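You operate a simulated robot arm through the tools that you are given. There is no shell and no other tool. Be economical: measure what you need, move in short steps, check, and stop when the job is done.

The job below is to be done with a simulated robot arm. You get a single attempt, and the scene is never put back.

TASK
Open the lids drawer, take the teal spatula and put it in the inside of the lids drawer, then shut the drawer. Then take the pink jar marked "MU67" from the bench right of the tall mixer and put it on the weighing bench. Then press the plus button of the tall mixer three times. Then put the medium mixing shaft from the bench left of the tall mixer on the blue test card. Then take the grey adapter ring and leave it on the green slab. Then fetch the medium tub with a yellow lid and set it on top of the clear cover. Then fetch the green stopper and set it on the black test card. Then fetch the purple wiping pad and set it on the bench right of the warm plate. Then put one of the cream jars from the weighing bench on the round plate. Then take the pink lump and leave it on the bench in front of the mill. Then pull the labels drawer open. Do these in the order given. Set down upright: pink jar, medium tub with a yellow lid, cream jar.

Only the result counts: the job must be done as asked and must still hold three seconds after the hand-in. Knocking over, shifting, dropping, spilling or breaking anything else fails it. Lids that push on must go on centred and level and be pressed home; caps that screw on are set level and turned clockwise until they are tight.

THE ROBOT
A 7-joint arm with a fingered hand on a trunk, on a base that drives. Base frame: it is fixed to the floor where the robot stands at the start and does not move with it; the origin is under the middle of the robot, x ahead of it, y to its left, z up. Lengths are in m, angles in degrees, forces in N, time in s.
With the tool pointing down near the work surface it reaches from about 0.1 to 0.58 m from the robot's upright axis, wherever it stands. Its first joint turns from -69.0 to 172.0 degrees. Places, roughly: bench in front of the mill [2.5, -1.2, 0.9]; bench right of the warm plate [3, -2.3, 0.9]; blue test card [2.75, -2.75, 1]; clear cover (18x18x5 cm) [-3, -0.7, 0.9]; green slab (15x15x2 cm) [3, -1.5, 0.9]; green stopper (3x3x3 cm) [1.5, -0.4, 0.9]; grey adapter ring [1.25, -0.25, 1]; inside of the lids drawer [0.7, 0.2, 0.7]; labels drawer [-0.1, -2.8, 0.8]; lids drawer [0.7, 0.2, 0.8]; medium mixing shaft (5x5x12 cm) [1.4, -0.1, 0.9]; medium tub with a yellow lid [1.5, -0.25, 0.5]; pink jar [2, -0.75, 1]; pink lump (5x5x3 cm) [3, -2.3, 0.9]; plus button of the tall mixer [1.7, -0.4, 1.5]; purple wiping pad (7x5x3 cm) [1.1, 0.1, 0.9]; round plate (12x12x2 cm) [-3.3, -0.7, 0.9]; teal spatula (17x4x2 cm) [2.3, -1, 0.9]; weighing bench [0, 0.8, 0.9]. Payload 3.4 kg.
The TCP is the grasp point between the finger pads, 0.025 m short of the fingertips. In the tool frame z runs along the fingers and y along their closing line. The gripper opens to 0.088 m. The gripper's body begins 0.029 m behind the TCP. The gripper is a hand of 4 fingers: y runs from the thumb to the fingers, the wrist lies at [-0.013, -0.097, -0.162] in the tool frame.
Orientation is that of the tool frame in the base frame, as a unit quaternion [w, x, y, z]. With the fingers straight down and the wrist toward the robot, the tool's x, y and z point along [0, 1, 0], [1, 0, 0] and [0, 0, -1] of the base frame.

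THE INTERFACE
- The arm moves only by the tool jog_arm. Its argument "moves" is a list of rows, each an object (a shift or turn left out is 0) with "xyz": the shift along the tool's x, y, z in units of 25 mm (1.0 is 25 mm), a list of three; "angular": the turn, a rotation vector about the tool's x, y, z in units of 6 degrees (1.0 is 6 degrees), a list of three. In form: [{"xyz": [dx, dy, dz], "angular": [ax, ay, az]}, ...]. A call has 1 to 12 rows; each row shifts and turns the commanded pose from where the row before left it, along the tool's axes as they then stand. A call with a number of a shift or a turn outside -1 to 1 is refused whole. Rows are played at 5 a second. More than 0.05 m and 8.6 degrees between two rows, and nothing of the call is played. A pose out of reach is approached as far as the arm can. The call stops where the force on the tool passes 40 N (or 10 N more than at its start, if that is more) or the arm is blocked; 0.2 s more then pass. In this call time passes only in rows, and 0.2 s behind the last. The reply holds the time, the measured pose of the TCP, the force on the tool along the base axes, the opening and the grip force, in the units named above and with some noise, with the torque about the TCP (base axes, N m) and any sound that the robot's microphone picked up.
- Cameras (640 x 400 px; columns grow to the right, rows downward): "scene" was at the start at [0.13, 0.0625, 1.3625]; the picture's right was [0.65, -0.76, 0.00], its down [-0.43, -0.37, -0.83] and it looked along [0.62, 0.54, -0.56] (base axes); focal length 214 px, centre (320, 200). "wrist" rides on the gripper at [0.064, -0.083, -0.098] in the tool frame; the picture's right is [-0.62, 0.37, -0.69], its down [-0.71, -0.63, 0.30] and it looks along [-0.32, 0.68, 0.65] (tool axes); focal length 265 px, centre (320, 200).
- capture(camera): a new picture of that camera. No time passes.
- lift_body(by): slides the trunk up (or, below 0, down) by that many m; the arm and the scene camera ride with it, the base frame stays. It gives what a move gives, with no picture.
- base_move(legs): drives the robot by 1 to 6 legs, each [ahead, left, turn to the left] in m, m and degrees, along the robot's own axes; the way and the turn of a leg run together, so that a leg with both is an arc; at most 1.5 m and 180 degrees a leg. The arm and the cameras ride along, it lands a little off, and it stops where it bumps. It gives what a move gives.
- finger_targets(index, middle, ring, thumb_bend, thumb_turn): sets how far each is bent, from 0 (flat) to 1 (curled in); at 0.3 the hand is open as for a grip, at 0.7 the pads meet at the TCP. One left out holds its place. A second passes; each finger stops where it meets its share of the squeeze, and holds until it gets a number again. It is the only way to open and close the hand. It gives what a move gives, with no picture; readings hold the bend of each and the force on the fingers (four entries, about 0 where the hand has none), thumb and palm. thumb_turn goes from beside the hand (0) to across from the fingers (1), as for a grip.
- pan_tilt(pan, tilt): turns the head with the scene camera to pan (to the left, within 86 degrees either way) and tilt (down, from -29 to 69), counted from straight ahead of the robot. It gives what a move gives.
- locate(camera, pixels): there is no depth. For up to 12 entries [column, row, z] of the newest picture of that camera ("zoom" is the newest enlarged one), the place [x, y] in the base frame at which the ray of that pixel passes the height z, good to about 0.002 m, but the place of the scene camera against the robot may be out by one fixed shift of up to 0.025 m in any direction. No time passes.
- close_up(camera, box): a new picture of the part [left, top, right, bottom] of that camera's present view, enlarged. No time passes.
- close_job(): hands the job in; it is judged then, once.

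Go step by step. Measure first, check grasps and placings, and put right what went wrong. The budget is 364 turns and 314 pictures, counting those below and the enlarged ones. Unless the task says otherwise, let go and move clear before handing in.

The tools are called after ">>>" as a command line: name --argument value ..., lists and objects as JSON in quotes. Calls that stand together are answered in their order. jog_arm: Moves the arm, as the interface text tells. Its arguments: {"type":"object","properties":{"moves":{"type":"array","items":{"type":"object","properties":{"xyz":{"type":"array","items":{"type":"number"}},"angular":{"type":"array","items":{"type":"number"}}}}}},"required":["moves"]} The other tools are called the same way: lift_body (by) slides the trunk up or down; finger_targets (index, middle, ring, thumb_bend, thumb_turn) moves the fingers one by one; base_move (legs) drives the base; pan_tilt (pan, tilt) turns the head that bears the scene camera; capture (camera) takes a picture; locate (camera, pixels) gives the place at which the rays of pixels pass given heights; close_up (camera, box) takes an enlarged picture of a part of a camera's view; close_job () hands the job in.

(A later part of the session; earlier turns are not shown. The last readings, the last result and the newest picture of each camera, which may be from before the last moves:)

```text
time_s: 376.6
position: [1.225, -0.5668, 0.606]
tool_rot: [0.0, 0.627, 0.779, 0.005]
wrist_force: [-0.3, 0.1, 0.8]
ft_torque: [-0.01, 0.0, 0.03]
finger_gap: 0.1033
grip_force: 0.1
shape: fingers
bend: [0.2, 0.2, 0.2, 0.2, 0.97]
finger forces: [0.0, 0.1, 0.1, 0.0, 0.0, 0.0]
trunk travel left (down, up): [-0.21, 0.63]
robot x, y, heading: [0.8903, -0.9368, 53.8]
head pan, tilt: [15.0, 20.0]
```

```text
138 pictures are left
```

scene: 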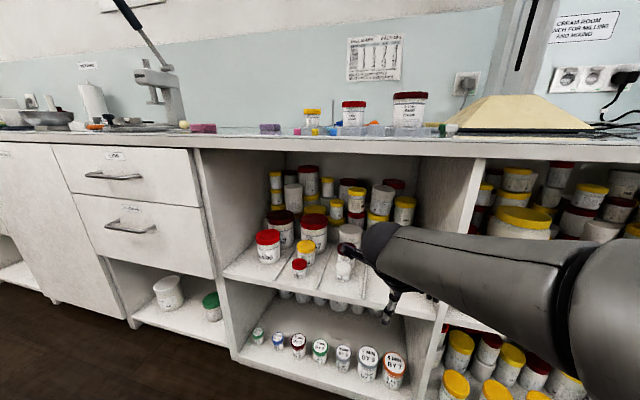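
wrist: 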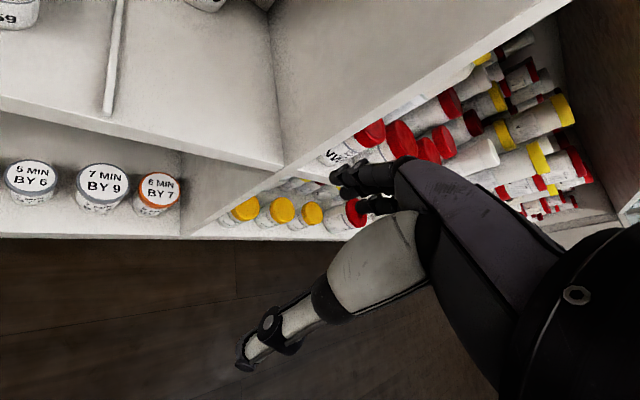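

>>> locate --camera "wrist" --pixels '[[283, 164, 0.455], [100, 115, 0.455], [110, 110, 0.46], [205, 8, 0.46], [15, 25, 0.46], [270, 12, 0.455]]'

```text
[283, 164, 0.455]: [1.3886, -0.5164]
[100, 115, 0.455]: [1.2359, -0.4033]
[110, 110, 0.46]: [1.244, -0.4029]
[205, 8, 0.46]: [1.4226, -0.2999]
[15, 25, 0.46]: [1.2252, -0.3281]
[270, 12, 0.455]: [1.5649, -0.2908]
```

The tub's back is against a riser, so sideways closing is best. I yaw another 48° so the closing line runs along the shelf.

>>> jog_arm --moves '[{"angular": [0, 0, 1]}, {"angular": [0, 0, 1]}, {"angular": [0, 0, 1]}, {"angular": [0, 0, 1]}, {"angular": [0, 0, 1]}, {"angular": [0, 0, 1]}, {"angular": [0, 0, 1]}, {"angular": [0, 0, 1]}]'

>>> capture --camera "wrist"

>>> capture --camera "scene"

```text
time_s: 378.4
position: [1.231, -0.5699, 0.6182]
tool_rot: [-0.024, 0.893, 0.45, 0.004]
wrist_force: [-0.1, 0.0, -0.7]
ft_torque: [0.04, 0.04, 0.02]
finger_gap: 0.1033
grip_force: 0.0
shape: fingers
bend: [0.2, 0.2, 0.2, 0.2, 0.97]
finger forces: [0.0, 0.1, 0.1, 0.1, 0.0, 0.0]
trunk travel left (down, up): [-0.21, 0.63]
robot x, y, heading: [0.8928, -0.934, 54.0]
head pan, tilt: [15.0, 20.0]
```

```text
137 pictures are left
```

wrist: 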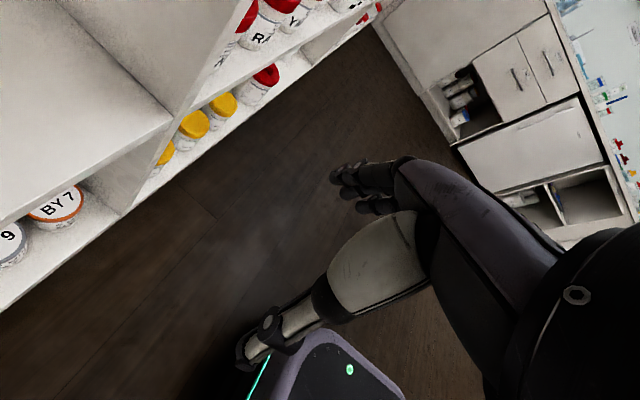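

```text
136 pictures are left
```

scene: 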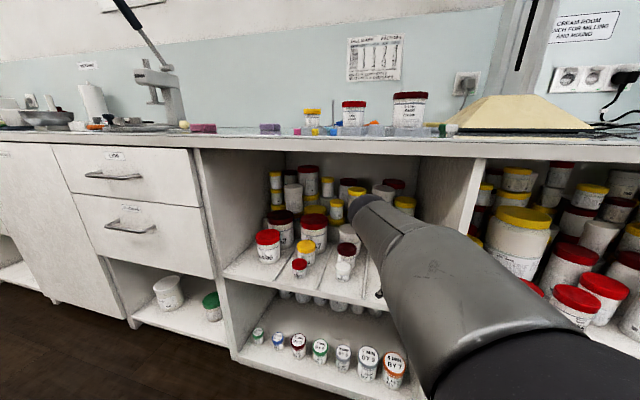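

Closing line now runs along the shelf. I level the slight tilt, then move in over the tub.

>>> jog_arm --moves '[{"angular": [-0.37, -0.28, -0.5], "xyz": [0, 0, 0.3]}]'

>>> base_move --legs '[[0.2, 0.01, 0]]'

>>> capture --camera "wrist"

>>> capture --camera "scene"

```text
time_s: 378.8
position: [1.2335, -0.5704, 0.6087]
tool_rot: [0.0, 0.882, 0.471, -0.002]
wrist_force: [0.3, 0.1, -0.3]
ft_torque: [-0.02, 0.01, -0.03]
finger_gap: 0.1035
grip_force: 0.0
shape: fingers
bend: [0.2, 0.2, 0.2, 0.2, 0.97]
finger forces: [0.0, 0.0, 0.0, 0.1, 0.1, 0.0]
trunk travel left (down, up): [-0.21, 0.63]
robot x, y, heading: [0.8889, -0.9348, 54.3]
head pan, tilt: [15.0, 20.0]
```

```text
time_s: 380.4
position: [1.3435, -0.4059, 0.606]
tool_rot: [0.001, 0.883, 0.469, -0.007]
wrist_force: [-1.0, 0.4, 0.1]
ft_torque: [0.0, 0.01, 0.0]
finger_gap: 0.1034
grip_force: 0.1
shape: fingers
bend: [0.2, 0.2, 0.2, 0.2, 0.97]
finger forces: [0.0, 0.0, 0.1, 0.0, 0.0, 0.1]
trunk travel left (down, up): [-0.21, 0.63]
robot x, y, heading: [0.9982, -0.7672, 53.7]
head pan, tilt: [15.0, 20.0]
```

```text
135 pictures are left
```

wrist: 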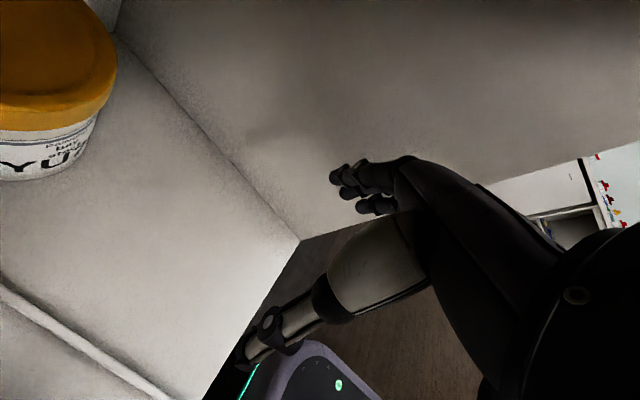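

```text
134 pictures are left
```

scene: 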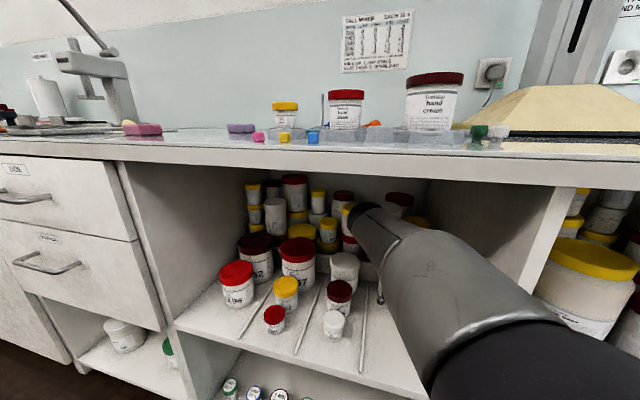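

>>> locate --camera "wrist" --pixels '[[116, 62, 0.54], [40, 127, 0.535], [98, 112, 0.455], [20, 180, 0.455], [300, 240, 0.455], [118, 35, 0.455], [40, 50, 0.55], [0, 285, 0.46]]'

```text
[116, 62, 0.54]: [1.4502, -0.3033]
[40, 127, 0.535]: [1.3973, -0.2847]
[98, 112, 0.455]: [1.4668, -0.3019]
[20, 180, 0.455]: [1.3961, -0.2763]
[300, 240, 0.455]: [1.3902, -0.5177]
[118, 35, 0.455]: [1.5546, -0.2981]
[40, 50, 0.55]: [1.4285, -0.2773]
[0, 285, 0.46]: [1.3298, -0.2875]
```

The tub's centre works out at u≈1.319, n≈0.63 with the riser just behind. I move in 15.5 cm over it.

>>> base_move --legs '[[0.155, 0.006, 0.3]]'

>>> capture --camera "wrist"

>>> capture --camera "scene"

```text
time_s: 381.8
position: [1.4301, -0.2706, 0.6053]
tool_rot: [-0.002, 0.882, 0.472, -0.008]
wrist_force: [-0.7, 0.7, 0.4]
ft_torque: [-0.01, 0.01, -0.02]
finger_gap: 0.1033
grip_force: 0.0
shape: fingers
bend: [0.2, 0.2, 0.2, 0.2, 0.97]
finger forces: [0.0, 0.0, 0.1, 0.0, 0.0, 0.0]
trunk travel left (down, up): [-0.21, 0.63]
robot x, y, heading: [1.0893, -0.6353, 54.5]
head pan, tilt: [15.0, 20.0]
```

```text
133 pictures are left
```

wrist: 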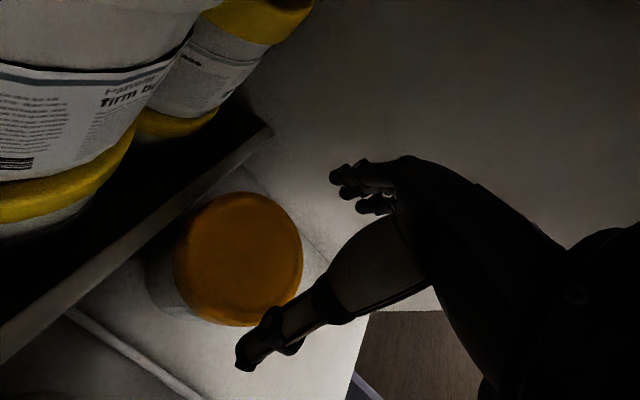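

```text
132 pictures are left
```

scene: 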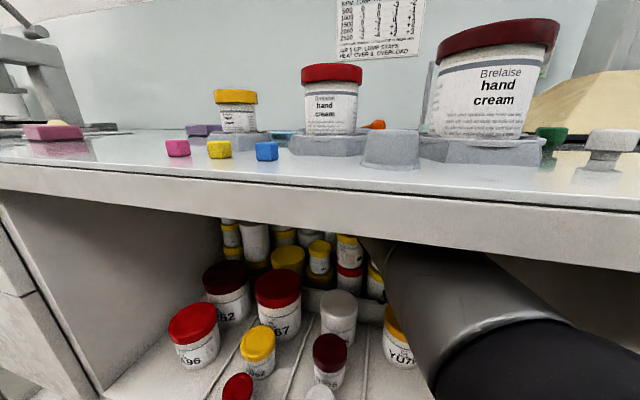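

The forearm is close under the bench top, so I'll only go lower from here. I locate the lid beneath.

>>> locate --camera "wrist" --pixels '[[240, 258, 0.55], [176, 265, 0.55], [302, 252, 0.55], [238, 192, 0.55], [242, 325, 0.55], [120, 235, 0.515]]'

```text
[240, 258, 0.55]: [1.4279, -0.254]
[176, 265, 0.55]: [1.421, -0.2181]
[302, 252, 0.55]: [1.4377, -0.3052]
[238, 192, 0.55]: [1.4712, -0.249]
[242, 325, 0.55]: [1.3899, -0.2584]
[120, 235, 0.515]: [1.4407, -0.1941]
```

Lid centre is (1.430,-0.258). I open a bit wider, shift 8 mm left, and lower over the tub.

>>> finger_targets --index 0.15 --middle 0.15 --ring 0.15 --thumb_bend 0.15

>>> jog_arm --moves '[{"xyz": [0.1, -0.3, 0]}]'

>>> lift_body --by -0.045

>>> capture --camera "wrist"

```text
time_s: 382.8
position: [1.4295, -0.2717, 0.6071]
tool_rot: [-0.003, 0.882, 0.471, -0.008]
wrist_force: [-1.2, 0.1, 0.1]
ft_torque: [0.0, -0.02, -0.01]
finger_gap: 0.1123
grip_force: 0.1
shape: fingers
bend: [0.15, 0.15, 0.15, 0.15, 0.96]
finger forces: [0.0, 0.0, 0.1, 0.0, 0.0, 0.0]
trunk travel left (down, up): [-0.21, 0.63]
robot x, y, heading: [1.0875, -0.6375, 54.1]
head pan, tilt: [15.0, 20.0]
```

```text
time_s: 383.2
position: [1.4283, -0.2685, 0.6129]
tool_rot: [-0.015, 0.884, 0.468, -0.009]
wrist_force: [0.5, -0.6, 0.5]
ft_torque: [0.0, 0.02, 0.0]
finger_gap: 0.1122
grip_force: 0.2
shape: fingers
bend: [0.15, 0.15, 0.15, 0.15, 0.96]
finger forces: [0.0, 0.1, 0.0, 0.0, 0.1, 0.1]
trunk travel left (down, up): [-0.21, 0.63]
robot x, y, heading: [1.083, -0.6371, 54.4]
head pan, tilt: [15.0, 20.0]
```

```text
time_s: 384.1
position: [1.4304, -0.2688, 0.5667]
tool_rot: [-0.013, 0.884, 0.466, -0.011]
wrist_force: [0.1, 0.5, -0.3]
ft_torque: [0.02, -0.04, 0.0]
finger_gap: 0.1123
grip_force: 0.0
shape: fingers
bend: [0.15, 0.15, 0.15, 0.15, 0.96]
finger forces: [0.0, 0.0, 0.0, 0.0, 0.1, 0.0]
trunk travel left (down, up): [-0.165, 0.675]
robot x, y, heading: [1.0905, -0.6365, 54.6]
head pan, tilt: [15.0, 20.0]
```

```text
131 pictures are left
```

wrist: 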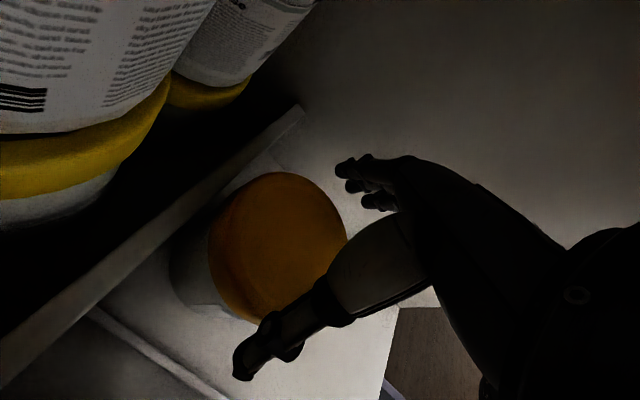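

>>> locate --camera "wrist" --pixels '[[277, 247, 0.55], [208, 250, 0.55], [346, 240, 0.55], [285, 172, 0.55], [258, 323, 0.545]]'

```text
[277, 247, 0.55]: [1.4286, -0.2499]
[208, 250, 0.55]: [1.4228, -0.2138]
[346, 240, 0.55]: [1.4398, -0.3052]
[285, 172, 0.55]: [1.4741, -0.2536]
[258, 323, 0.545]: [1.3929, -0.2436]
```

>>> base_move --legs '[[0.004, 0.007, -0.5]]'

>>> lift_body --by -0.03

>>> capture --camera "wrist"

```text
time_s: 385.0
position: [1.4292, -0.2676, 0.5653]
tool_rot: [-0.013, 0.887, 0.461, -0.016]
wrist_force: [-10.8, -9.7, -1.4]
ft_torque: [0.87, -1.33, 1.62]
finger_gap: 0.1122
grip_force: 0.1
shape: fingers
bend: [0.15, 0.15, 0.15, 0.15, 0.96]
finger forces: [0.0, 0.0, 0.0, 0.0, 0.0, 0.1]
trunk travel left (down, up): [-0.165, 0.675]
robot x, y, heading: [1.0828, -0.6311, 53.8]
head pan, tilt: [15.0, 20.0]
stopped in leg 1: the robot was blocked; the commanded pose is now the measured one
```

```text
time_s: 385.7
position: [1.4291, -0.2679, 0.5377]
tool_rot: [-0.015, 0.888, 0.46, -0.012]
wrist_force: [-5.3, -1.1, 17.2]
ft_torque: [0.87, 0.13, 0.36]
finger_gap: 0.1163
grip_force: 7.2
shape: fingers
bend: [0.14, 0.15, 0.15, 0.11, 0.96]
finger forces: [2.2, 0.0, 0.0, 0.1, 11.7, 0.1]
trunk travel left (down, up): [-0.135, 0.705]
robot x, y, heading: [1.0824, -0.6293, 53.5]
head pan, tilt: [15.0, 20.0]
```

```text
130 pictures are left
```

wrist: 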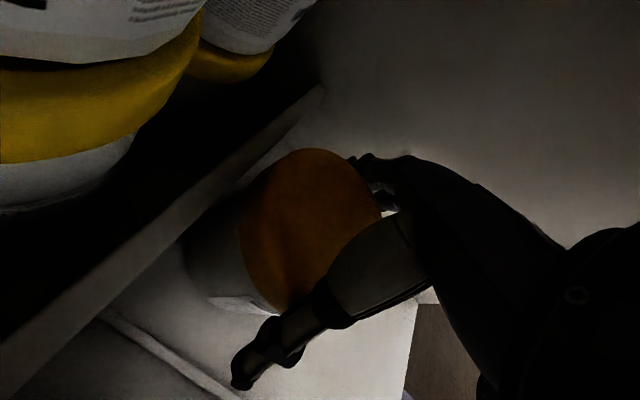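

The hand met something at the back (10 N toward me) and the thumb touched the lid. I raise, back off 1.5 cm and re-check.

>>> lift_body --by 0.03

>>> base_move --legs '[[-0.016, 0.004, 0]]'

>>> capture --camera "wrist"

>>> close_up --camera "scene" --box '[180, 210, 440, 390]'

```text
time_s: 386.4
position: [1.4296, -0.2694, 0.5631]
tool_rot: [-0.011, 0.888, 0.46, -0.019]
wrist_force: [-7.4, -8.5, -1.1]
ft_torque: [0.79, -0.85, 1.09]
finger_gap: 0.1131
grip_force: 0.2
shape: fingers
bend: [0.15, 0.15, 0.15, 0.15, 0.96]
finger forces: [0.1, 0.1, 0.0, 0.0, 0.0, 0.1]
trunk travel left (down, up): [-0.163, 0.677]
robot x, y, heading: [1.0832, -0.6314, 53.6]
head pan, tilt: [15.0, 20.0]
stopped: the force on the tool passed its limit (the readings are from after the stop); the commanded pose is now the measured one
```

```text
time_s: 387.1
position: [1.4165, -0.2786, 0.562]
tool_rot: [-0.01, 0.888, 0.46, -0.019]
wrist_force: [0.6, -0.6, -0.8]
ft_torque: [0.03, -0.01, 0.02]
finger_gap: 0.1128
grip_force: 0.1
shape: fingers
bend: [0.15, 0.15, 0.15, 0.15, 0.96]
finger forces: [0.1, 0.1, 0.0, 0.1, 0.0, 0.1]
trunk travel left (down, up): [-0.163, 0.677]
robot x, y, heading: [1.0686, -0.6432, 53.8]
head pan, tilt: [15.0, 20.0]
```

```text
129 pictures are left
```

wrist: 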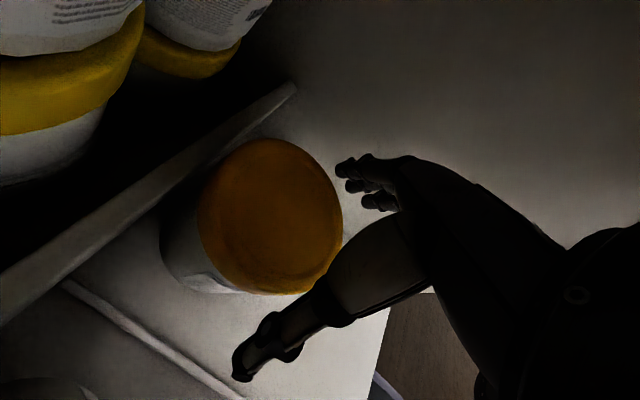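

```text
2.22 times, centred on (310, 300) of scene
```

zoom: 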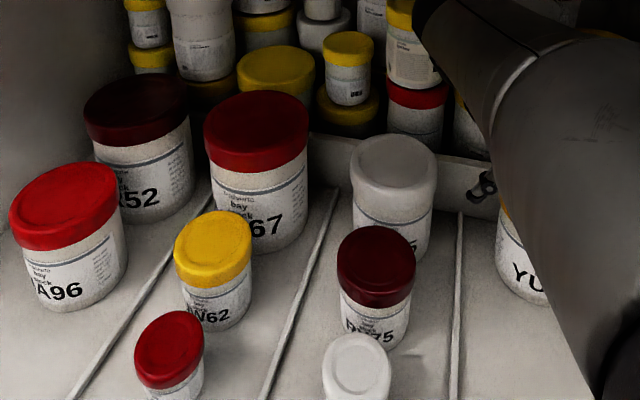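

The camera boom touched the tubs behind; now it's free. I relocate the lid from here.

>>> locate --camera "wrist" --pixels '[[270, 216, 0.55], [198, 222, 0.55], [342, 210, 0.55], [262, 139, 0.55], [275, 294, 0.548]]'

```text
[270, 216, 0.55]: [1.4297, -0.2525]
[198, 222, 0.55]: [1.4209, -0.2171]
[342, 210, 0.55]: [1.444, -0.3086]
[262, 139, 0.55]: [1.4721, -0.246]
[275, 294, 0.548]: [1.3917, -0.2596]
```

Aligned along the shelf (u=1.309). I lower again in steps.

>>> lift_body --by -0.025

>>> lift_body --by -0.022

>>> capture --camera "wrist"

```text
time_s: 387.8
position: [1.4169, -0.2796, 0.5365]
tool_rot: [-0.011, 0.888, 0.459, -0.019]
wrist_force: [1.5, -1.3, 4.7]
ft_torque: [-0.03, -0.15, -0.06]
finger_gap: 0.1147
grip_force: 1.9
shape: fingers
bend: [0.14, 0.15, 0.15, 0.15, 0.96]
finger forces: [4.2, 0.0, 0.0, 0.0, 0.0, 0.1]
trunk travel left (down, up): [-0.138, 0.702]
robot x, y, heading: [1.0703, -0.6396, 53.5]
head pan, tilt: [15.0, 20.0]
```

```text
time_s: 388.4
position: [1.4198, -0.2807, 0.531]
tool_rot: [-0.013, 0.889, 0.457, -0.006]
wrist_force: [-3.3, -4.5, 19.5]
ft_torque: [0.08, -0.26, -0.02]
finger_gap: 0.1193
grip_force: 12.7
shape: fingers
bend: [0.11, 0.15, 0.15, 0.14, 0.97]
finger forces: [13.5, 0.0, 0.0, 0.1, 12.6, 0.1]
trunk travel left (down, up): [-0.122, 0.718]
robot x, y, heading: [1.0708, -0.6407, 53.9]
head pan, tilt: [15.0, 20.0]
stopped: the force on the tool passed its limit (the readings are from after the stop); the commanded pose is now the measured one
```

```text
127 pictures are left
```

wrist: 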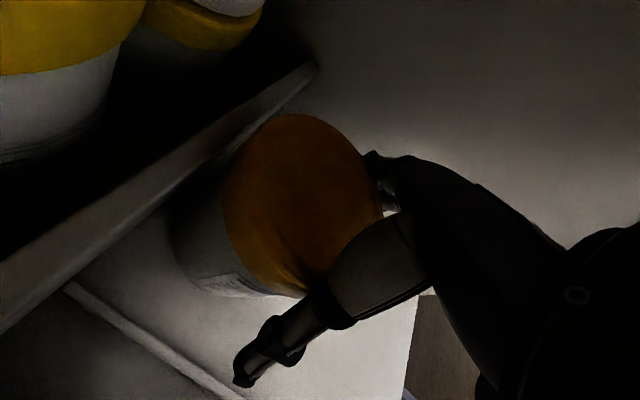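

Both index and thumb sit on the lid's rim, so the opening is too narrow. I raise, open wider and retry.

>>> lift_body --by 0.035

>>> finger_targets --index 0.04 --middle 0.04 --ring 0.04 --thumb_bend 0.06

>>> capture --camera "wrist"

```text
time_s: 389.1
position: [1.4205, -0.2792, 0.5611]
tool_rot: [-0.014, 0.889, 0.458, -0.011]
wrist_force: [-0.3, -0.1, 0.2]
ft_torque: [0.04, 0.0, 0.01]
finger_gap: 0.1129
grip_force: 0.0
shape: fingers
bend: [0.15, 0.15, 0.15, 0.15, 0.96]
finger forces: [0.0, 0.1, 0.0, 0.0, 0.1, 0.0]
trunk travel left (down, up): [-0.157, 0.683]
robot x, y, heading: [1.0715, -0.6369, 53.8]
head pan, tilt: [15.0, 20.0]
```

```text
time_s: 390.1
position: [1.4195, -0.2795, 0.5624]
tool_rot: [-0.013, 0.888, 0.459, -0.011]
wrist_force: [-0.5, 0.2, -0.1]
ft_torque: [0.0, -0.02, 0.02]
finger_gap: 0.127
grip_force: 0.0
shape: fingers
bend: [0.04, 0.04, 0.04, 0.06, 0.96]
finger forces: [0.0, 0.0, 0.0, 0.0, 0.0, 0.0]
trunk travel left (down, up): [-0.157, 0.683]
robot x, y, heading: [1.0677, -0.6405, 54.0]
head pan, tilt: [15.0, 20.0]
```

```text
126 pictures are left
```

wrist: 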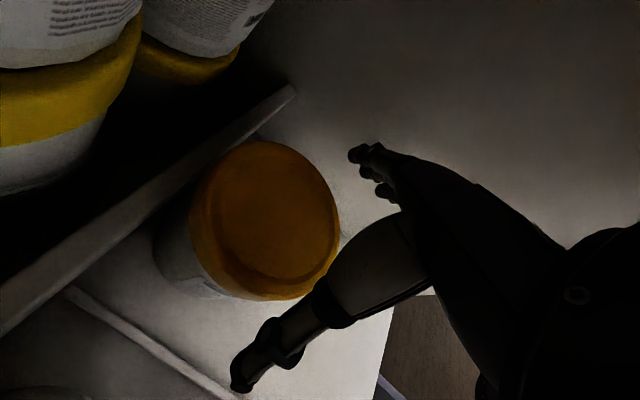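

>>> lift_body --by -0.03

>>> lift_body --by -0.02

>>> capture --camera "wrist"

```text
time_s: 390.9
position: [1.4181, -0.2779, 0.5327]
tool_rot: [-0.013, 0.888, 0.459, -0.011]
wrist_force: [-0.8, -0.3, 2.9]
ft_torque: [0.09, 0.07, 0.02]
finger_gap: 0.1275
grip_force: 0.9
shape: fingers
bend: [0.04, 0.04, 0.04, 0.06, 0.97]
finger forces: [0.0, 0.1, 0.1, 0.0, 3.0, 0.1]
trunk travel left (down, up): [-0.127, 0.713]
robot x, y, heading: [1.0687, -0.6433, 53.6]
head pan, tilt: [15.0, 20.0]
```

```text
time_s: 391.4
position: [1.4191, -0.2774, 0.5309]
tool_rot: [-0.018, 0.888, 0.46, 0.001]
wrist_force: [-4.6, -0.2, 20.4]
ft_torque: [0.45, 0.38, 0.16]
finger_gap: 0.1274
grip_force: 10.4
shape: fingers
bend: [0.04, 0.04, 0.04, 0.06, 0.97]
finger forces: [0.0, 0.1, 0.0, 0.0, 20.0, 0.0]
trunk travel left (down, up): [-0.116, 0.724]
robot x, y, heading: [1.073, -0.6439, 53.5]
head pan, tilt: [15.0, 20.0]
stopped: the force on the tool passed its limit (the readings are from after the stop); the commanded pose is now the measured one
```

```text
125 pictures are left
```

wrist: 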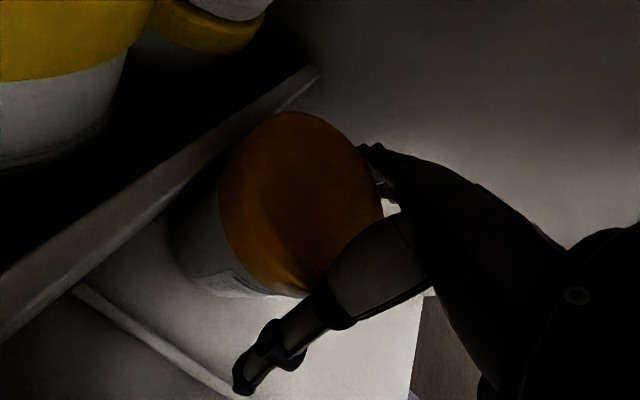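

Only the thumb base touches now. I raise 1 cm, shift 7 mm left, and lower again.

>>> lift_body --by 0.015

>>> base_move --legs '[[0, 0.008, 0.3]]'

>>> lift_body --by -0.02

```text
time_s: 392.0
position: [1.4205, -0.2779, 0.5393]
tool_rot: [-0.015, 0.888, 0.459, -0.004]
wrist_force: [-0.6, 0.8, 0.6]
ft_torque: [-0.02, 0.0, 0.0]
finger_gap: 0.1274
grip_force: 0.2
shape: fingers
bend: [0.04, 0.04, 0.04, 0.06, 0.96]
finger forces: [0.0, 0.0, 0.0, 0.0, 0.0, 0.1]
trunk travel left (down, up): [-0.131, 0.709]
robot x, y, heading: [1.0725, -0.6401, 53.9]
head pan, tilt: [15.0, 20.0]
```

```text
time_s: 392.7
position: [1.4122, -0.2706, 0.5401]
tool_rot: [-0.015, 0.887, 0.462, -0.003]
wrist_force: [-0.2, 0.4, 0.5]
ft_torque: [-0.01, 0.02, 0.0]
finger_gap: 0.1271
grip_force: 0.0
shape: fingers
bend: [0.04, 0.04, 0.04, 0.06, 0.96]
finger forces: [0.1, 0.0, 0.0, 0.0, 0.0, 0.0]
trunk travel left (down, up): [-0.131, 0.709]
robot x, y, heading: [1.0641, -0.6362, 54.4]
head pan, tilt: [15.0, 20.0]
```

```text
time_s: 393.4
position: [1.4115, -0.2725, 0.5243]
tool_rot: [-0.017, 0.887, 0.461, 0.0]
wrist_force: [-0.4, -0.8, 22.4]
ft_torque: [-0.53, -1.12, -0.06]
finger_gap: 0.1381
grip_force: 9.6
shape: fingers
bend: [0.0, 0.04, 0.04, 0.06, 0.96]
finger forces: [18.8, 1.0, 0.0, 0.1, 0.0, 0.0]
trunk travel left (down, up): [-0.111, 0.729]
robot x, y, heading: [1.0628, -0.634, 54.1]
head pan, tilt: [15.0, 20.0]
```

Index touches now at z=0.524; the middle is in between. I raise a little, shift 4 mm back and close here.

>>> lift_body --by 0.008

>>> base_move --legs '[[0, -0.004, 0]]'

>>> finger_targets --index 0.6 --middle 0.6 --ring 0.6 --thumb_bend 0.6

>>> capture --camera "wrist"

```text
time_s: 394.0
position: [1.4123, -0.2718, 0.5295]
tool_rot: [-0.016, 0.887, 0.461, -0.004]
wrist_force: [2.4, -2.4, 9.9]
ft_torque: [-0.18, -0.38, -0.04]
finger_gap: 0.1322
grip_force: 4.8
shape: fingers
bend: [0.0, 0.04, 0.04, 0.06, 0.96]
finger forces: [10.1, 0.0, 0.1, 0.0, 0.0, 0.0]
trunk travel left (down, up): [-0.119, 0.721]
robot x, y, heading: [1.0635, -0.6346, 54.1]
head pan, tilt: [15.0, 20.0]
```

```text
time_s: 394.7
position: [1.4156, -0.2736, 0.5293]
tool_rot: [-0.016, 0.887, 0.462, -0.002]
wrist_force: [-0.3, -0.3, 5.6]
ft_torque: [-0.12, -0.28, -0.02]
finger_gap: 0.1297
grip_force: 3.0
shape: fingers
bend: [0.02, 0.04, 0.04, 0.06, 0.96]
finger forces: [5.3, 0.0, 0.0, 0.0, 0.0, 0.1]
trunk travel left (down, up): [-0.119, 0.721]
robot x, y, heading: [1.0672, -0.6387, 54.2]
head pan, tilt: [15.0, 20.0]
```

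```text
time_s: 395.7
position: [1.4143, -0.2749, 0.531]
tool_rot: [-0.017, 0.887, 0.462, -0.001]
wrist_force: [-3.0, -0.5, 21.1]
ft_torque: [-0.31, -0.61, -0.02]
finger_gap: 0.094
grip_force: 27.2
shape: fingers
bend: [0.07, 0.46, 0.6, 0.55, 0.95]
finger forces: [17.4, 10.4, 0.1, 0.1, 26.6, 0.0]
trunk travel left (down, up): [-0.119, 0.721]
robot x, y, heading: [1.0702, -0.6406, 54.2]
head pan, tilt: [15.0, 20.0]
```

```text
124 pictures are left
```

wrist: 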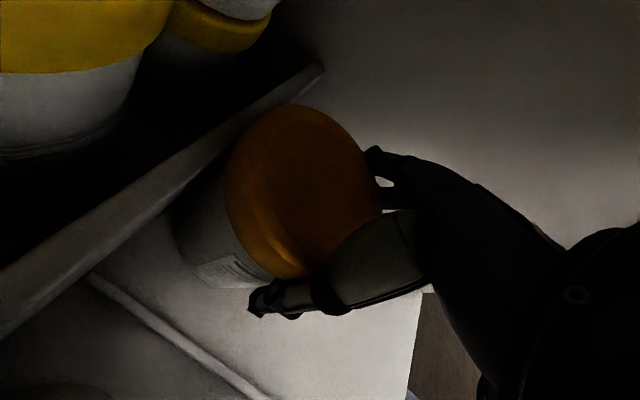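

The hand grips the tub's front half. I try sliding it forward out of the riser's shadow by backing the base 5 cm.

>>> base_move --legs '[[-0.05, 0, 0]]'

>>> capture --camera "wrist"

```text
time_s: 396.6
position: [1.3858, -0.3149, 0.5305]
tool_rot: [-0.016, 0.887, 0.462, -0.002]
wrist_force: [-0.2, -3.7, 15.8]
ft_torque: [0.09, -0.36, -0.09]
finger_gap: 0.0862
grip_force: 15.0
shape: fingers
bend: [0.06, 0.55, 0.6, 0.59, 0.96]
finger forces: [14.9, 0.5, 0.0, 0.0, 13.7, 0.0]
trunk travel left (down, up): [-0.119, 0.721]
robot x, y, heading: [1.042, -0.6779, 54.1]
head pan, tilt: [15.0, 20.0]
```

```text
123 pictures are left
```

wrist: 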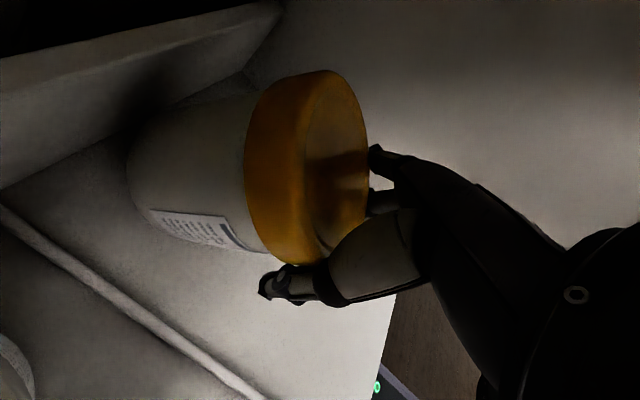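

The tub moved but may be leaning. I release gently and look.

>>> finger_targets --index 0.04 --middle 0.04 --ring 0.04 --thumb_bend 0.06

>>> capture --camera "wrist"

>>> lift_body --by 0.035

>>> capture --camera "wrist"

```text
time_s: 397.6
position: [1.387, -0.3136, 0.5289]
tool_rot: [-0.016, 0.887, 0.461, -0.002]
wrist_force: [0.2, -1.0, 0.2]
ft_torque: [-0.02, 0.0, 0.01]
finger_gap: 0.1273
grip_force: 0.1
shape: fingers
bend: [0.04, 0.04, 0.04, 0.06, 0.96]
finger forces: [0.0, 0.0, 0.0, 0.0, 0.0, 0.0]
trunk travel left (down, up): [-0.119, 0.721]
robot x, y, heading: [1.0438, -0.6764, 54.3]
head pan, tilt: [15.0, 20.0]
```

```text
122 pictures are left
```

wrist: 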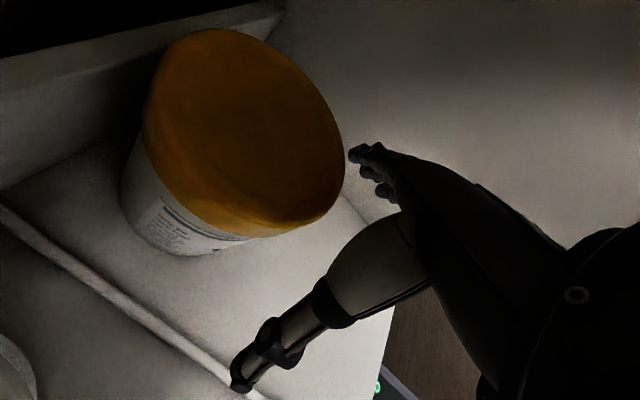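

```text
time_s: 398.4
position: [1.3863, -0.3137, 0.5621]
tool_rot: [-0.016, 0.887, 0.461, -0.004]
wrist_force: [-0.2, -0.1, 0.5]
ft_torque: [0.02, 0.02, 0.01]
finger_gap: 0.127
grip_force: 0.2
shape: fingers
bend: [0.04, 0.04, 0.04, 0.06, 0.96]
finger forces: [0.0, 0.0, 0.0, 0.0, 0.1, 0.1]
trunk travel left (down, up): [-0.154, 0.686]
robot x, y, heading: [1.0389, -0.6821, 54.2]
head pan, tilt: [15.0, 20.0]
```

```text
121 pictures are left
```

wrist: 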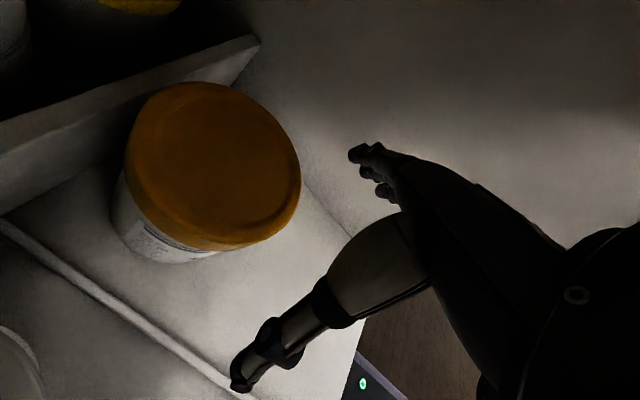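

The tub stands upright again, now with a gap to the riser. I relocate its lid.

>>> locate --camera "wrist" --pixels '[[212, 163, 0.55], [127, 160, 0.55], [299, 180, 0.55], [200, 83, 0.55], [225, 243, 0.55], [190, 140, 0.455], [118, 215, 0.455]]'

```text
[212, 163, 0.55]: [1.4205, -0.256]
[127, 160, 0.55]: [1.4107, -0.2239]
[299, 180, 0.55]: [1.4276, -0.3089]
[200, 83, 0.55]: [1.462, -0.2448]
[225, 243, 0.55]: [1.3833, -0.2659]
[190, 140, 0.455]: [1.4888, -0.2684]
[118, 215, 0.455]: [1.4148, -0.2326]
```

Tub centre is now (1.421,-0.261). I move in 5 cm so the hand is centred on it, and lower.

>>> base_move --legs '[[0.049, 0.005, 0]]'

>>> capture --camera "wrist"

```text
time_s: 399.3
position: [1.4111, -0.2706, 0.5636]
tool_rot: [-0.016, 0.887, 0.461, -0.004]
wrist_force: [-0.3, 0.1, 0.0]
ft_torque: [-0.01, -0.06, 0.01]
finger_gap: 0.1272
grip_force: 0.0
shape: fingers
bend: [0.04, 0.04, 0.04, 0.06, 0.96]
finger forces: [0.0, 0.1, 0.0, 0.0, 0.0, 0.0]
trunk travel left (down, up): [-0.154, 0.686]
robot x, y, heading: [1.062, -0.6343, 54.2]
head pan, tilt: [15.0, 20.0]
```

```text
120 pictures are left
```

wrist: 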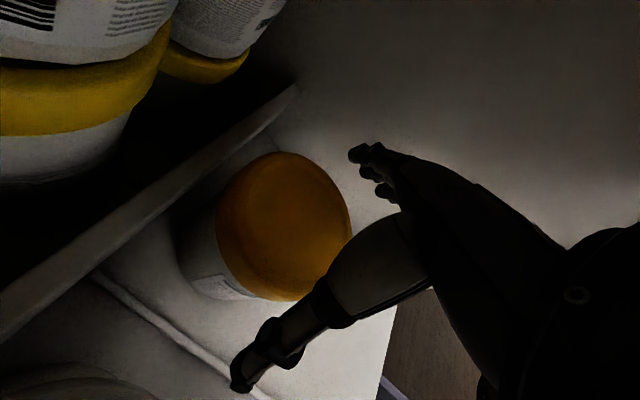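

>>> locate --camera "wrist" --pixels '[[216, 222, 0.55], [351, 222, 0.55], [290, 151, 0.55], [272, 301, 0.548]]'

>>> lift_body --by -0.03

```text
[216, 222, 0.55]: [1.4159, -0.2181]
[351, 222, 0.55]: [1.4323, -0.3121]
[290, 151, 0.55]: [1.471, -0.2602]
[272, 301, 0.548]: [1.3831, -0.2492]
```

```text
time_s: 400.1
position: [1.4108, -0.2696, 0.5327]
tool_rot: [-0.015, 0.887, 0.462, -0.003]
wrist_force: [1.5, 0.1, 1.8]
ft_torque: [-0.02, -0.04, -0.01]
finger_gap: 0.1277
grip_force: 0.6
shape: fingers
bend: [0.03, 0.04, 0.04, 0.06, 0.96]
finger forces: [1.2, 0.0, 0.0, 0.1, 0.1, 0.0]
trunk travel left (down, up): [-0.124, 0.716]
robot x, y, heading: [1.0648, -0.6371, 54.0]
head pan, tilt: [15.0, 20.0]
```

>>> base_move --legs '[[0.001, -0.005, 0]]'

>>> lift_body --by -0.006

>>> finger_targets --index 0.6 --middle 0.6 --ring 0.6 --thumb_bend 0.6

>>> capture --camera "wrist"

```text
time_s: 400.8
position: [1.4153, -0.2738, 0.5334]
tool_rot: [-0.016, 0.887, 0.461, -0.004]
wrist_force: [-0.5, 0.3, 0.1]
ft_torque: [-0.01, 0.0, 0.02]
finger_gap: 0.1274
grip_force: 0.1
shape: fingers
bend: [0.04, 0.04, 0.04, 0.06, 0.96]
finger forces: [0.0, 0.0, 0.1, 0.1, 0.7, 0.0]
trunk travel left (down, up): [-0.124, 0.716]
robot x, y, heading: [1.0713, -0.6411, 53.8]
head pan, tilt: [15.0, 20.0]
```

```text
time_s: 401.4
position: [1.4153, -0.2727, 0.5299]
tool_rot: [-0.017, 0.887, 0.461, -0.001]
wrist_force: [0.1, 2.2, 17.6]
ft_torque: [0.24, 0.16, 0.02]
finger_gap: 0.1286
grip_force: 8.9
shape: fingers
bend: [0.03, 0.04, 0.04, 0.06, 0.96]
finger forces: [3.4, 0.0, 0.1, 0.1, 13.0, 0.0]
trunk travel left (down, up): [-0.118, 0.722]
robot x, y, heading: [1.0666, -0.6377, 54.1]
head pan, tilt: [15.0, 20.0]
```

```text
time_s: 402.4
position: [1.4141, -0.2738, 0.5308]
tool_rot: [-0.017, 0.887, 0.462, 0.0]
wrist_force: [-2.7, 1.3, 30.2]
ft_torque: [-0.67, -0.79, 0.1]
finger_gap: 0.1082
grip_force: 38.2
shape: fingers
bend: [0.04, 0.3, 0.53, 0.53, 0.94]
finger forces: [17.1, 17.0, 4.5, 0.1, 37.5, 0.0]
trunk travel left (down, up): [-0.118, 0.722]
robot x, y, heading: [1.0715, -0.64, 54.4]
head pan, tilt: [15.0, 20.0]
```

```text
119 pictures are left
```

wrist: 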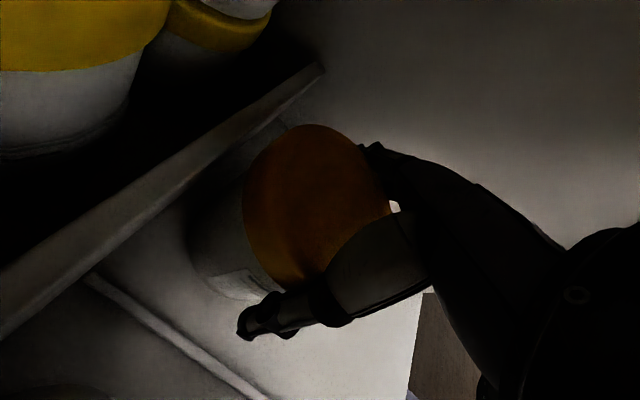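

Better: index, middle and ring all carry load, 38 N. I try lifting 1.5 cm.

>>> lift_body --by 0.015

>>> capture --camera "wrist"

>>> close_up --camera "scene" --box '[280, 210, 480, 390]'

```text
time_s: 403.0
position: [1.4144, -0.2728, 0.5395]
tool_rot: [-0.016, 0.887, 0.462, -0.007]
wrist_force: [0.1, -1.4, -1.5]
ft_torque: [-0.08, -0.05, -0.01]
finger_gap: 0.0936
grip_force: 12.0
shape: fingers
bend: [0.08, 0.36, 0.56, 0.56, 0.95]
finger forces: [4.3, 4.2, 3.3, 0.0, 12.5, 0.1]
trunk travel left (down, up): [-0.133, 0.707]
robot x, y, heading: [1.072, -0.6346, 54.3]
head pan, tilt: [15.0, 20.0]
```

```text
118 pictures are left
```

wrist: 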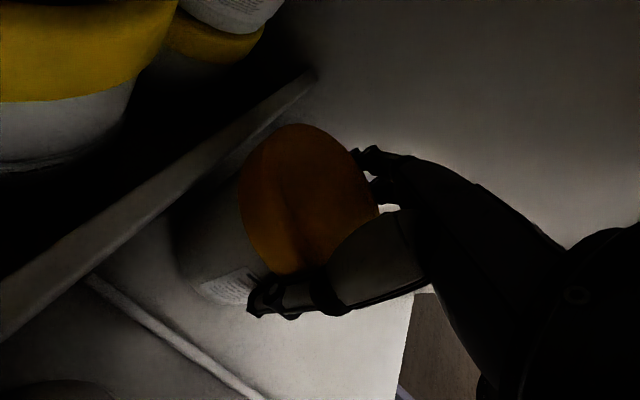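

```text
2.22 times, centred on (380, 300) of scene
```

zoom: 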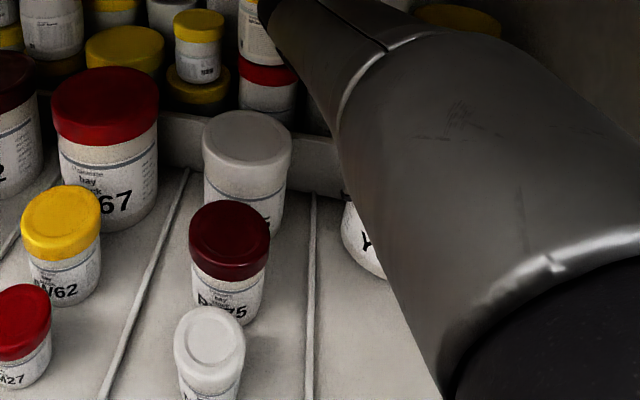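

It slipped: the wide lid sits too deep between the fingers. I release, raise ~8 mm so the pads meet the lid's side, re-centre and close again.

>>> finger_targets --index 0.1 --middle 0.1 --ring 0.1 --thumb_bend 0.1

>>> lift_body --by 0.006

>>> capture --camera "wrist"

```text
time_s: 404.0
position: [1.416, -0.2734, 0.5424]
tool_rot: [-0.016, 0.887, 0.461, -0.004]
wrist_force: [0.0, -0.7, 0.0]
ft_torque: [-0.01, 0.01, -0.03]
finger_gap: 0.12
grip_force: 0.1
shape: fingers
bend: [0.1, 0.1, 0.1, 0.1, 0.96]
finger forces: [0.0, 0.0, 0.1, 0.0, 0.0, 0.0]
trunk travel left (down, up): [-0.133, 0.707]
robot x, y, heading: [1.0715, -0.6409, 54.3]
head pan, tilt: [15.0, 20.0]
```

```text
time_s: 404.5
position: [1.4166, -0.2732, 0.5489]
tool_rot: [-0.015, 0.887, 0.462, -0.004]
wrist_force: [-0.8, -0.6, -0.2]
ft_torque: [0.01, 0.01, -0.01]
finger_gap: 0.1203
grip_force: 0.0
shape: fingers
bend: [0.1, 0.1, 0.1, 0.1, 0.96]
finger forces: [0.1, 0.0, 0.0, 0.0, 0.1, 0.0]
trunk travel left (down, up): [-0.139, 0.701]
robot x, y, heading: [1.0679, -0.6379, 54.1]
head pan, tilt: [15.0, 20.0]
```

```text
116 pictures are left
```

wrist: 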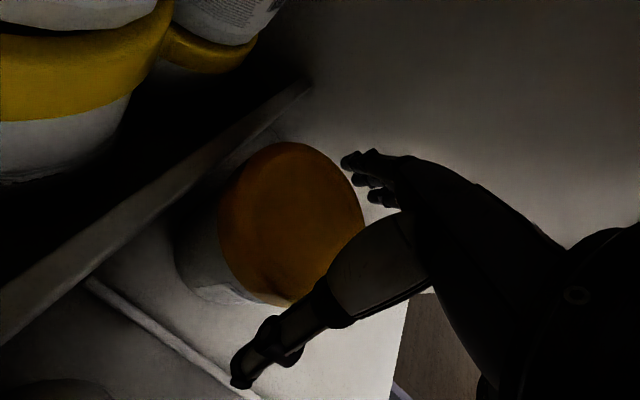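

>>> lift_body --by -0.005

>>> finger_targets --index 0.65 --middle 0.65 --ring 0.65 --thumb_bend 0.65

>>> lift_body --by 0.015

>>> capture --camera "wrist"

```text
time_s: 405.1
position: [1.4147, -0.2738, 0.5438]
tool_rot: [-0.015, 0.887, 0.462, -0.004]
wrist_force: [-0.1, -0.3, 0.1]
ft_torque: [-0.04, 0.02, 0.03]
finger_gap: 0.1201
grip_force: 0.1
shape: fingers
bend: [0.1, 0.1, 0.1, 0.1, 0.96]
finger forces: [0.0, 0.0, 0.0, 0.1, 0.0, 0.0]
trunk travel left (down, up): [-0.134, 0.706]
robot x, y, heading: [1.0692, -0.6396, 54.2]
head pan, tilt: [15.0, 20.0]
```

```text
time_s: 406.1
position: [1.414, -0.2734, 0.5441]
tool_rot: [-0.016, 0.887, 0.461, -0.003]
wrist_force: [-2.1, 0.8, 6.9]
ft_torque: [-0.07, 0.0, 0.0]
finger_gap: 0.0895
grip_force: 25.6
shape: fingers
bend: [0.17, 0.44, 0.61, 0.5, 0.94]
finger forces: [13.4, 5.8, 2.9, 0.0, 27.9, 0.1]
trunk travel left (down, up): [-0.134, 0.706]
robot x, y, heading: [1.0678, -0.6402, 53.9]
head pan, tilt: [15.0, 20.0]
```

```text
time_s: 406.7
position: [1.4161, -0.2723, 0.5573]
tool_rot: [-0.016, 0.887, 0.462, -0.004]
wrist_force: [0.2, -1.2, -3.7]
ft_torque: [0.02, 0.05, -0.03]
finger_gap: 0.0826
grip_force: 17.7
shape: fingers
bend: [0.18, 0.44, 0.62, 0.54, 0.94]
finger forces: [8.3, 7.1, 2.9, 0.1, 17.1, 0.0]
trunk travel left (down, up): [-0.149, 0.691]
robot x, y, heading: [1.0748, -0.6403, 53.9]
head pan, tilt: [15.0, 20.0]
```

```text
115 pictures are left
```

wrist: 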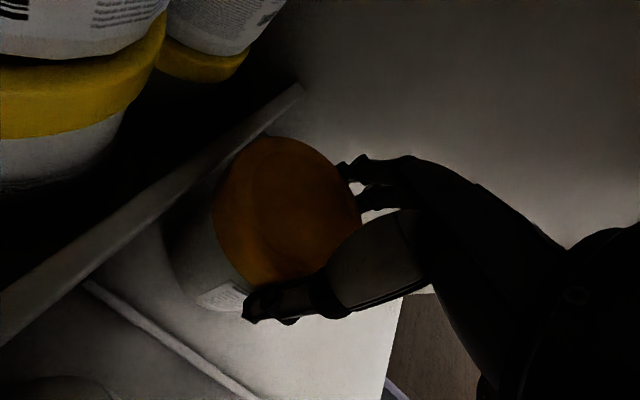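

The force reading (-3.7 N) suggests it's carrying. I lift one more cm and compare.

>>> lift_body --by 0.012

>>> capture --camera "wrist"

>>> close_up --camera "scene" --box '[280, 210, 480, 390]'

```text
time_s: 407.3
position: [1.4159, -0.2727, 0.5707]
tool_rot: [-0.015, 0.887, 0.461, -0.005]
wrist_force: [-0.1, -0.1, -2.5]
ft_torque: [-0.06, 0.03, 0.0]
finger_gap: 0.0828
grip_force: 17.9
shape: fingers
bend: [0.18, 0.44, 0.62, 0.54, 0.94]
finger forces: [8.3, 7.1, 2.9, 0.0, 17.1, 0.1]
trunk travel left (down, up): [-0.161, 0.679]
robot x, y, heading: [1.0701, -0.638, 54.1]
head pan, tilt: [15.0, 20.0]
```

```text
114 pictures are left
```

wrist: 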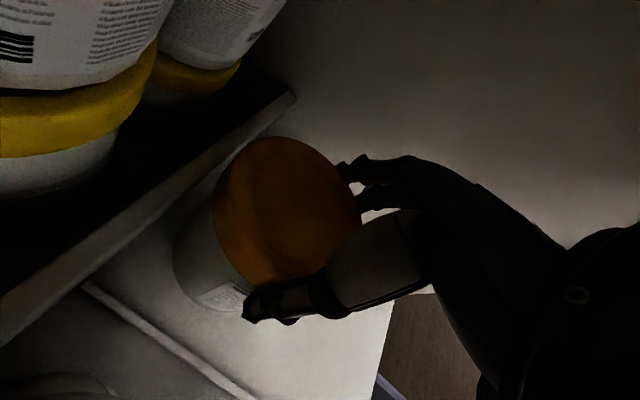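

```text
2.22 times, centred on (380, 300) of scene
```

zoom: 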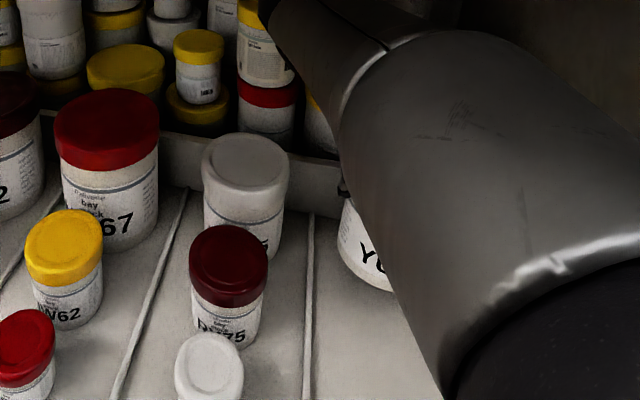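

It's lifted with the hand. I back out of the shelf straight.

>>> base_move --legs '[[-0.2, 0, 0]]'

>>> base_move --legs '[[-0.3, 0, 0]]'

>>> capture --camera "scene"

>>> capture --camera "wrist"

```text
time_s: 408.9
position: [1.2989, -0.4371, 0.57]
tool_rot: [-0.016, 0.887, 0.462, -0.004]
wrist_force: [0.0, -0.1, -2.4]
ft_torque: [-0.06, 0.02, 0.03]
finger_gap: 0.0828
grip_force: 17.3
shape: fingers
bend: [0.18, 0.44, 0.62, 0.54, 0.94]
finger forces: [8.2, 7.0, 2.8, 0.0, 17.0, 0.0]
trunk travel left (down, up): [-0.161, 0.679]
robot x, y, heading: [0.9518, -0.8001, 54.2]
head pan, tilt: [15.0, 20.0]
```

```text
time_s: 410.9
position: [1.1242, -0.6801, 0.5696]
tool_rot: [-0.015, 0.888, 0.459, -0.004]
wrist_force: [-0.4, 0.5, -2.2]
ft_torque: [-0.01, 0.01, 0.01]
finger_gap: 0.0824
grip_force: 17.4
shape: fingers
bend: [0.18, 0.44, 0.62, 0.54, 0.94]
finger forces: [8.2, 7.0, 2.8, 0.0, 17.0, 0.0]
trunk travel left (down, up): [-0.161, 0.679]
robot x, y, heading: [0.7708, -1.0424, 53.6]
head pan, tilt: [15.0, 20.0]
```

```text
112 pictures are left
```

scene: 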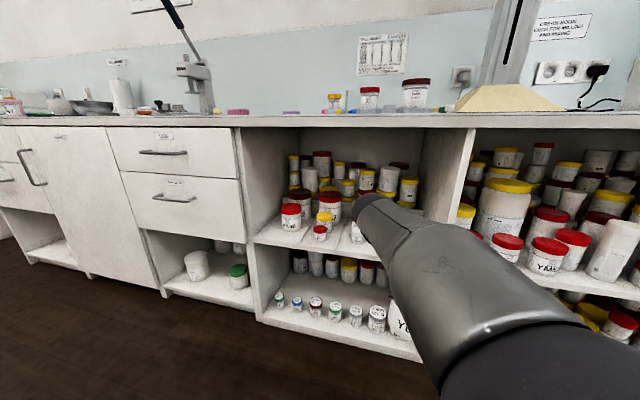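

```text
111 pictures are left
```

wrist: 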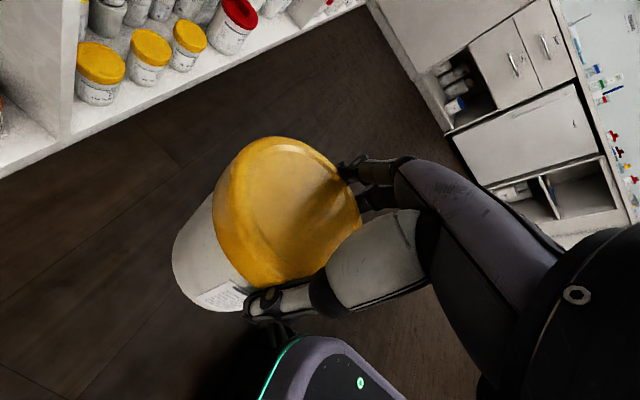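

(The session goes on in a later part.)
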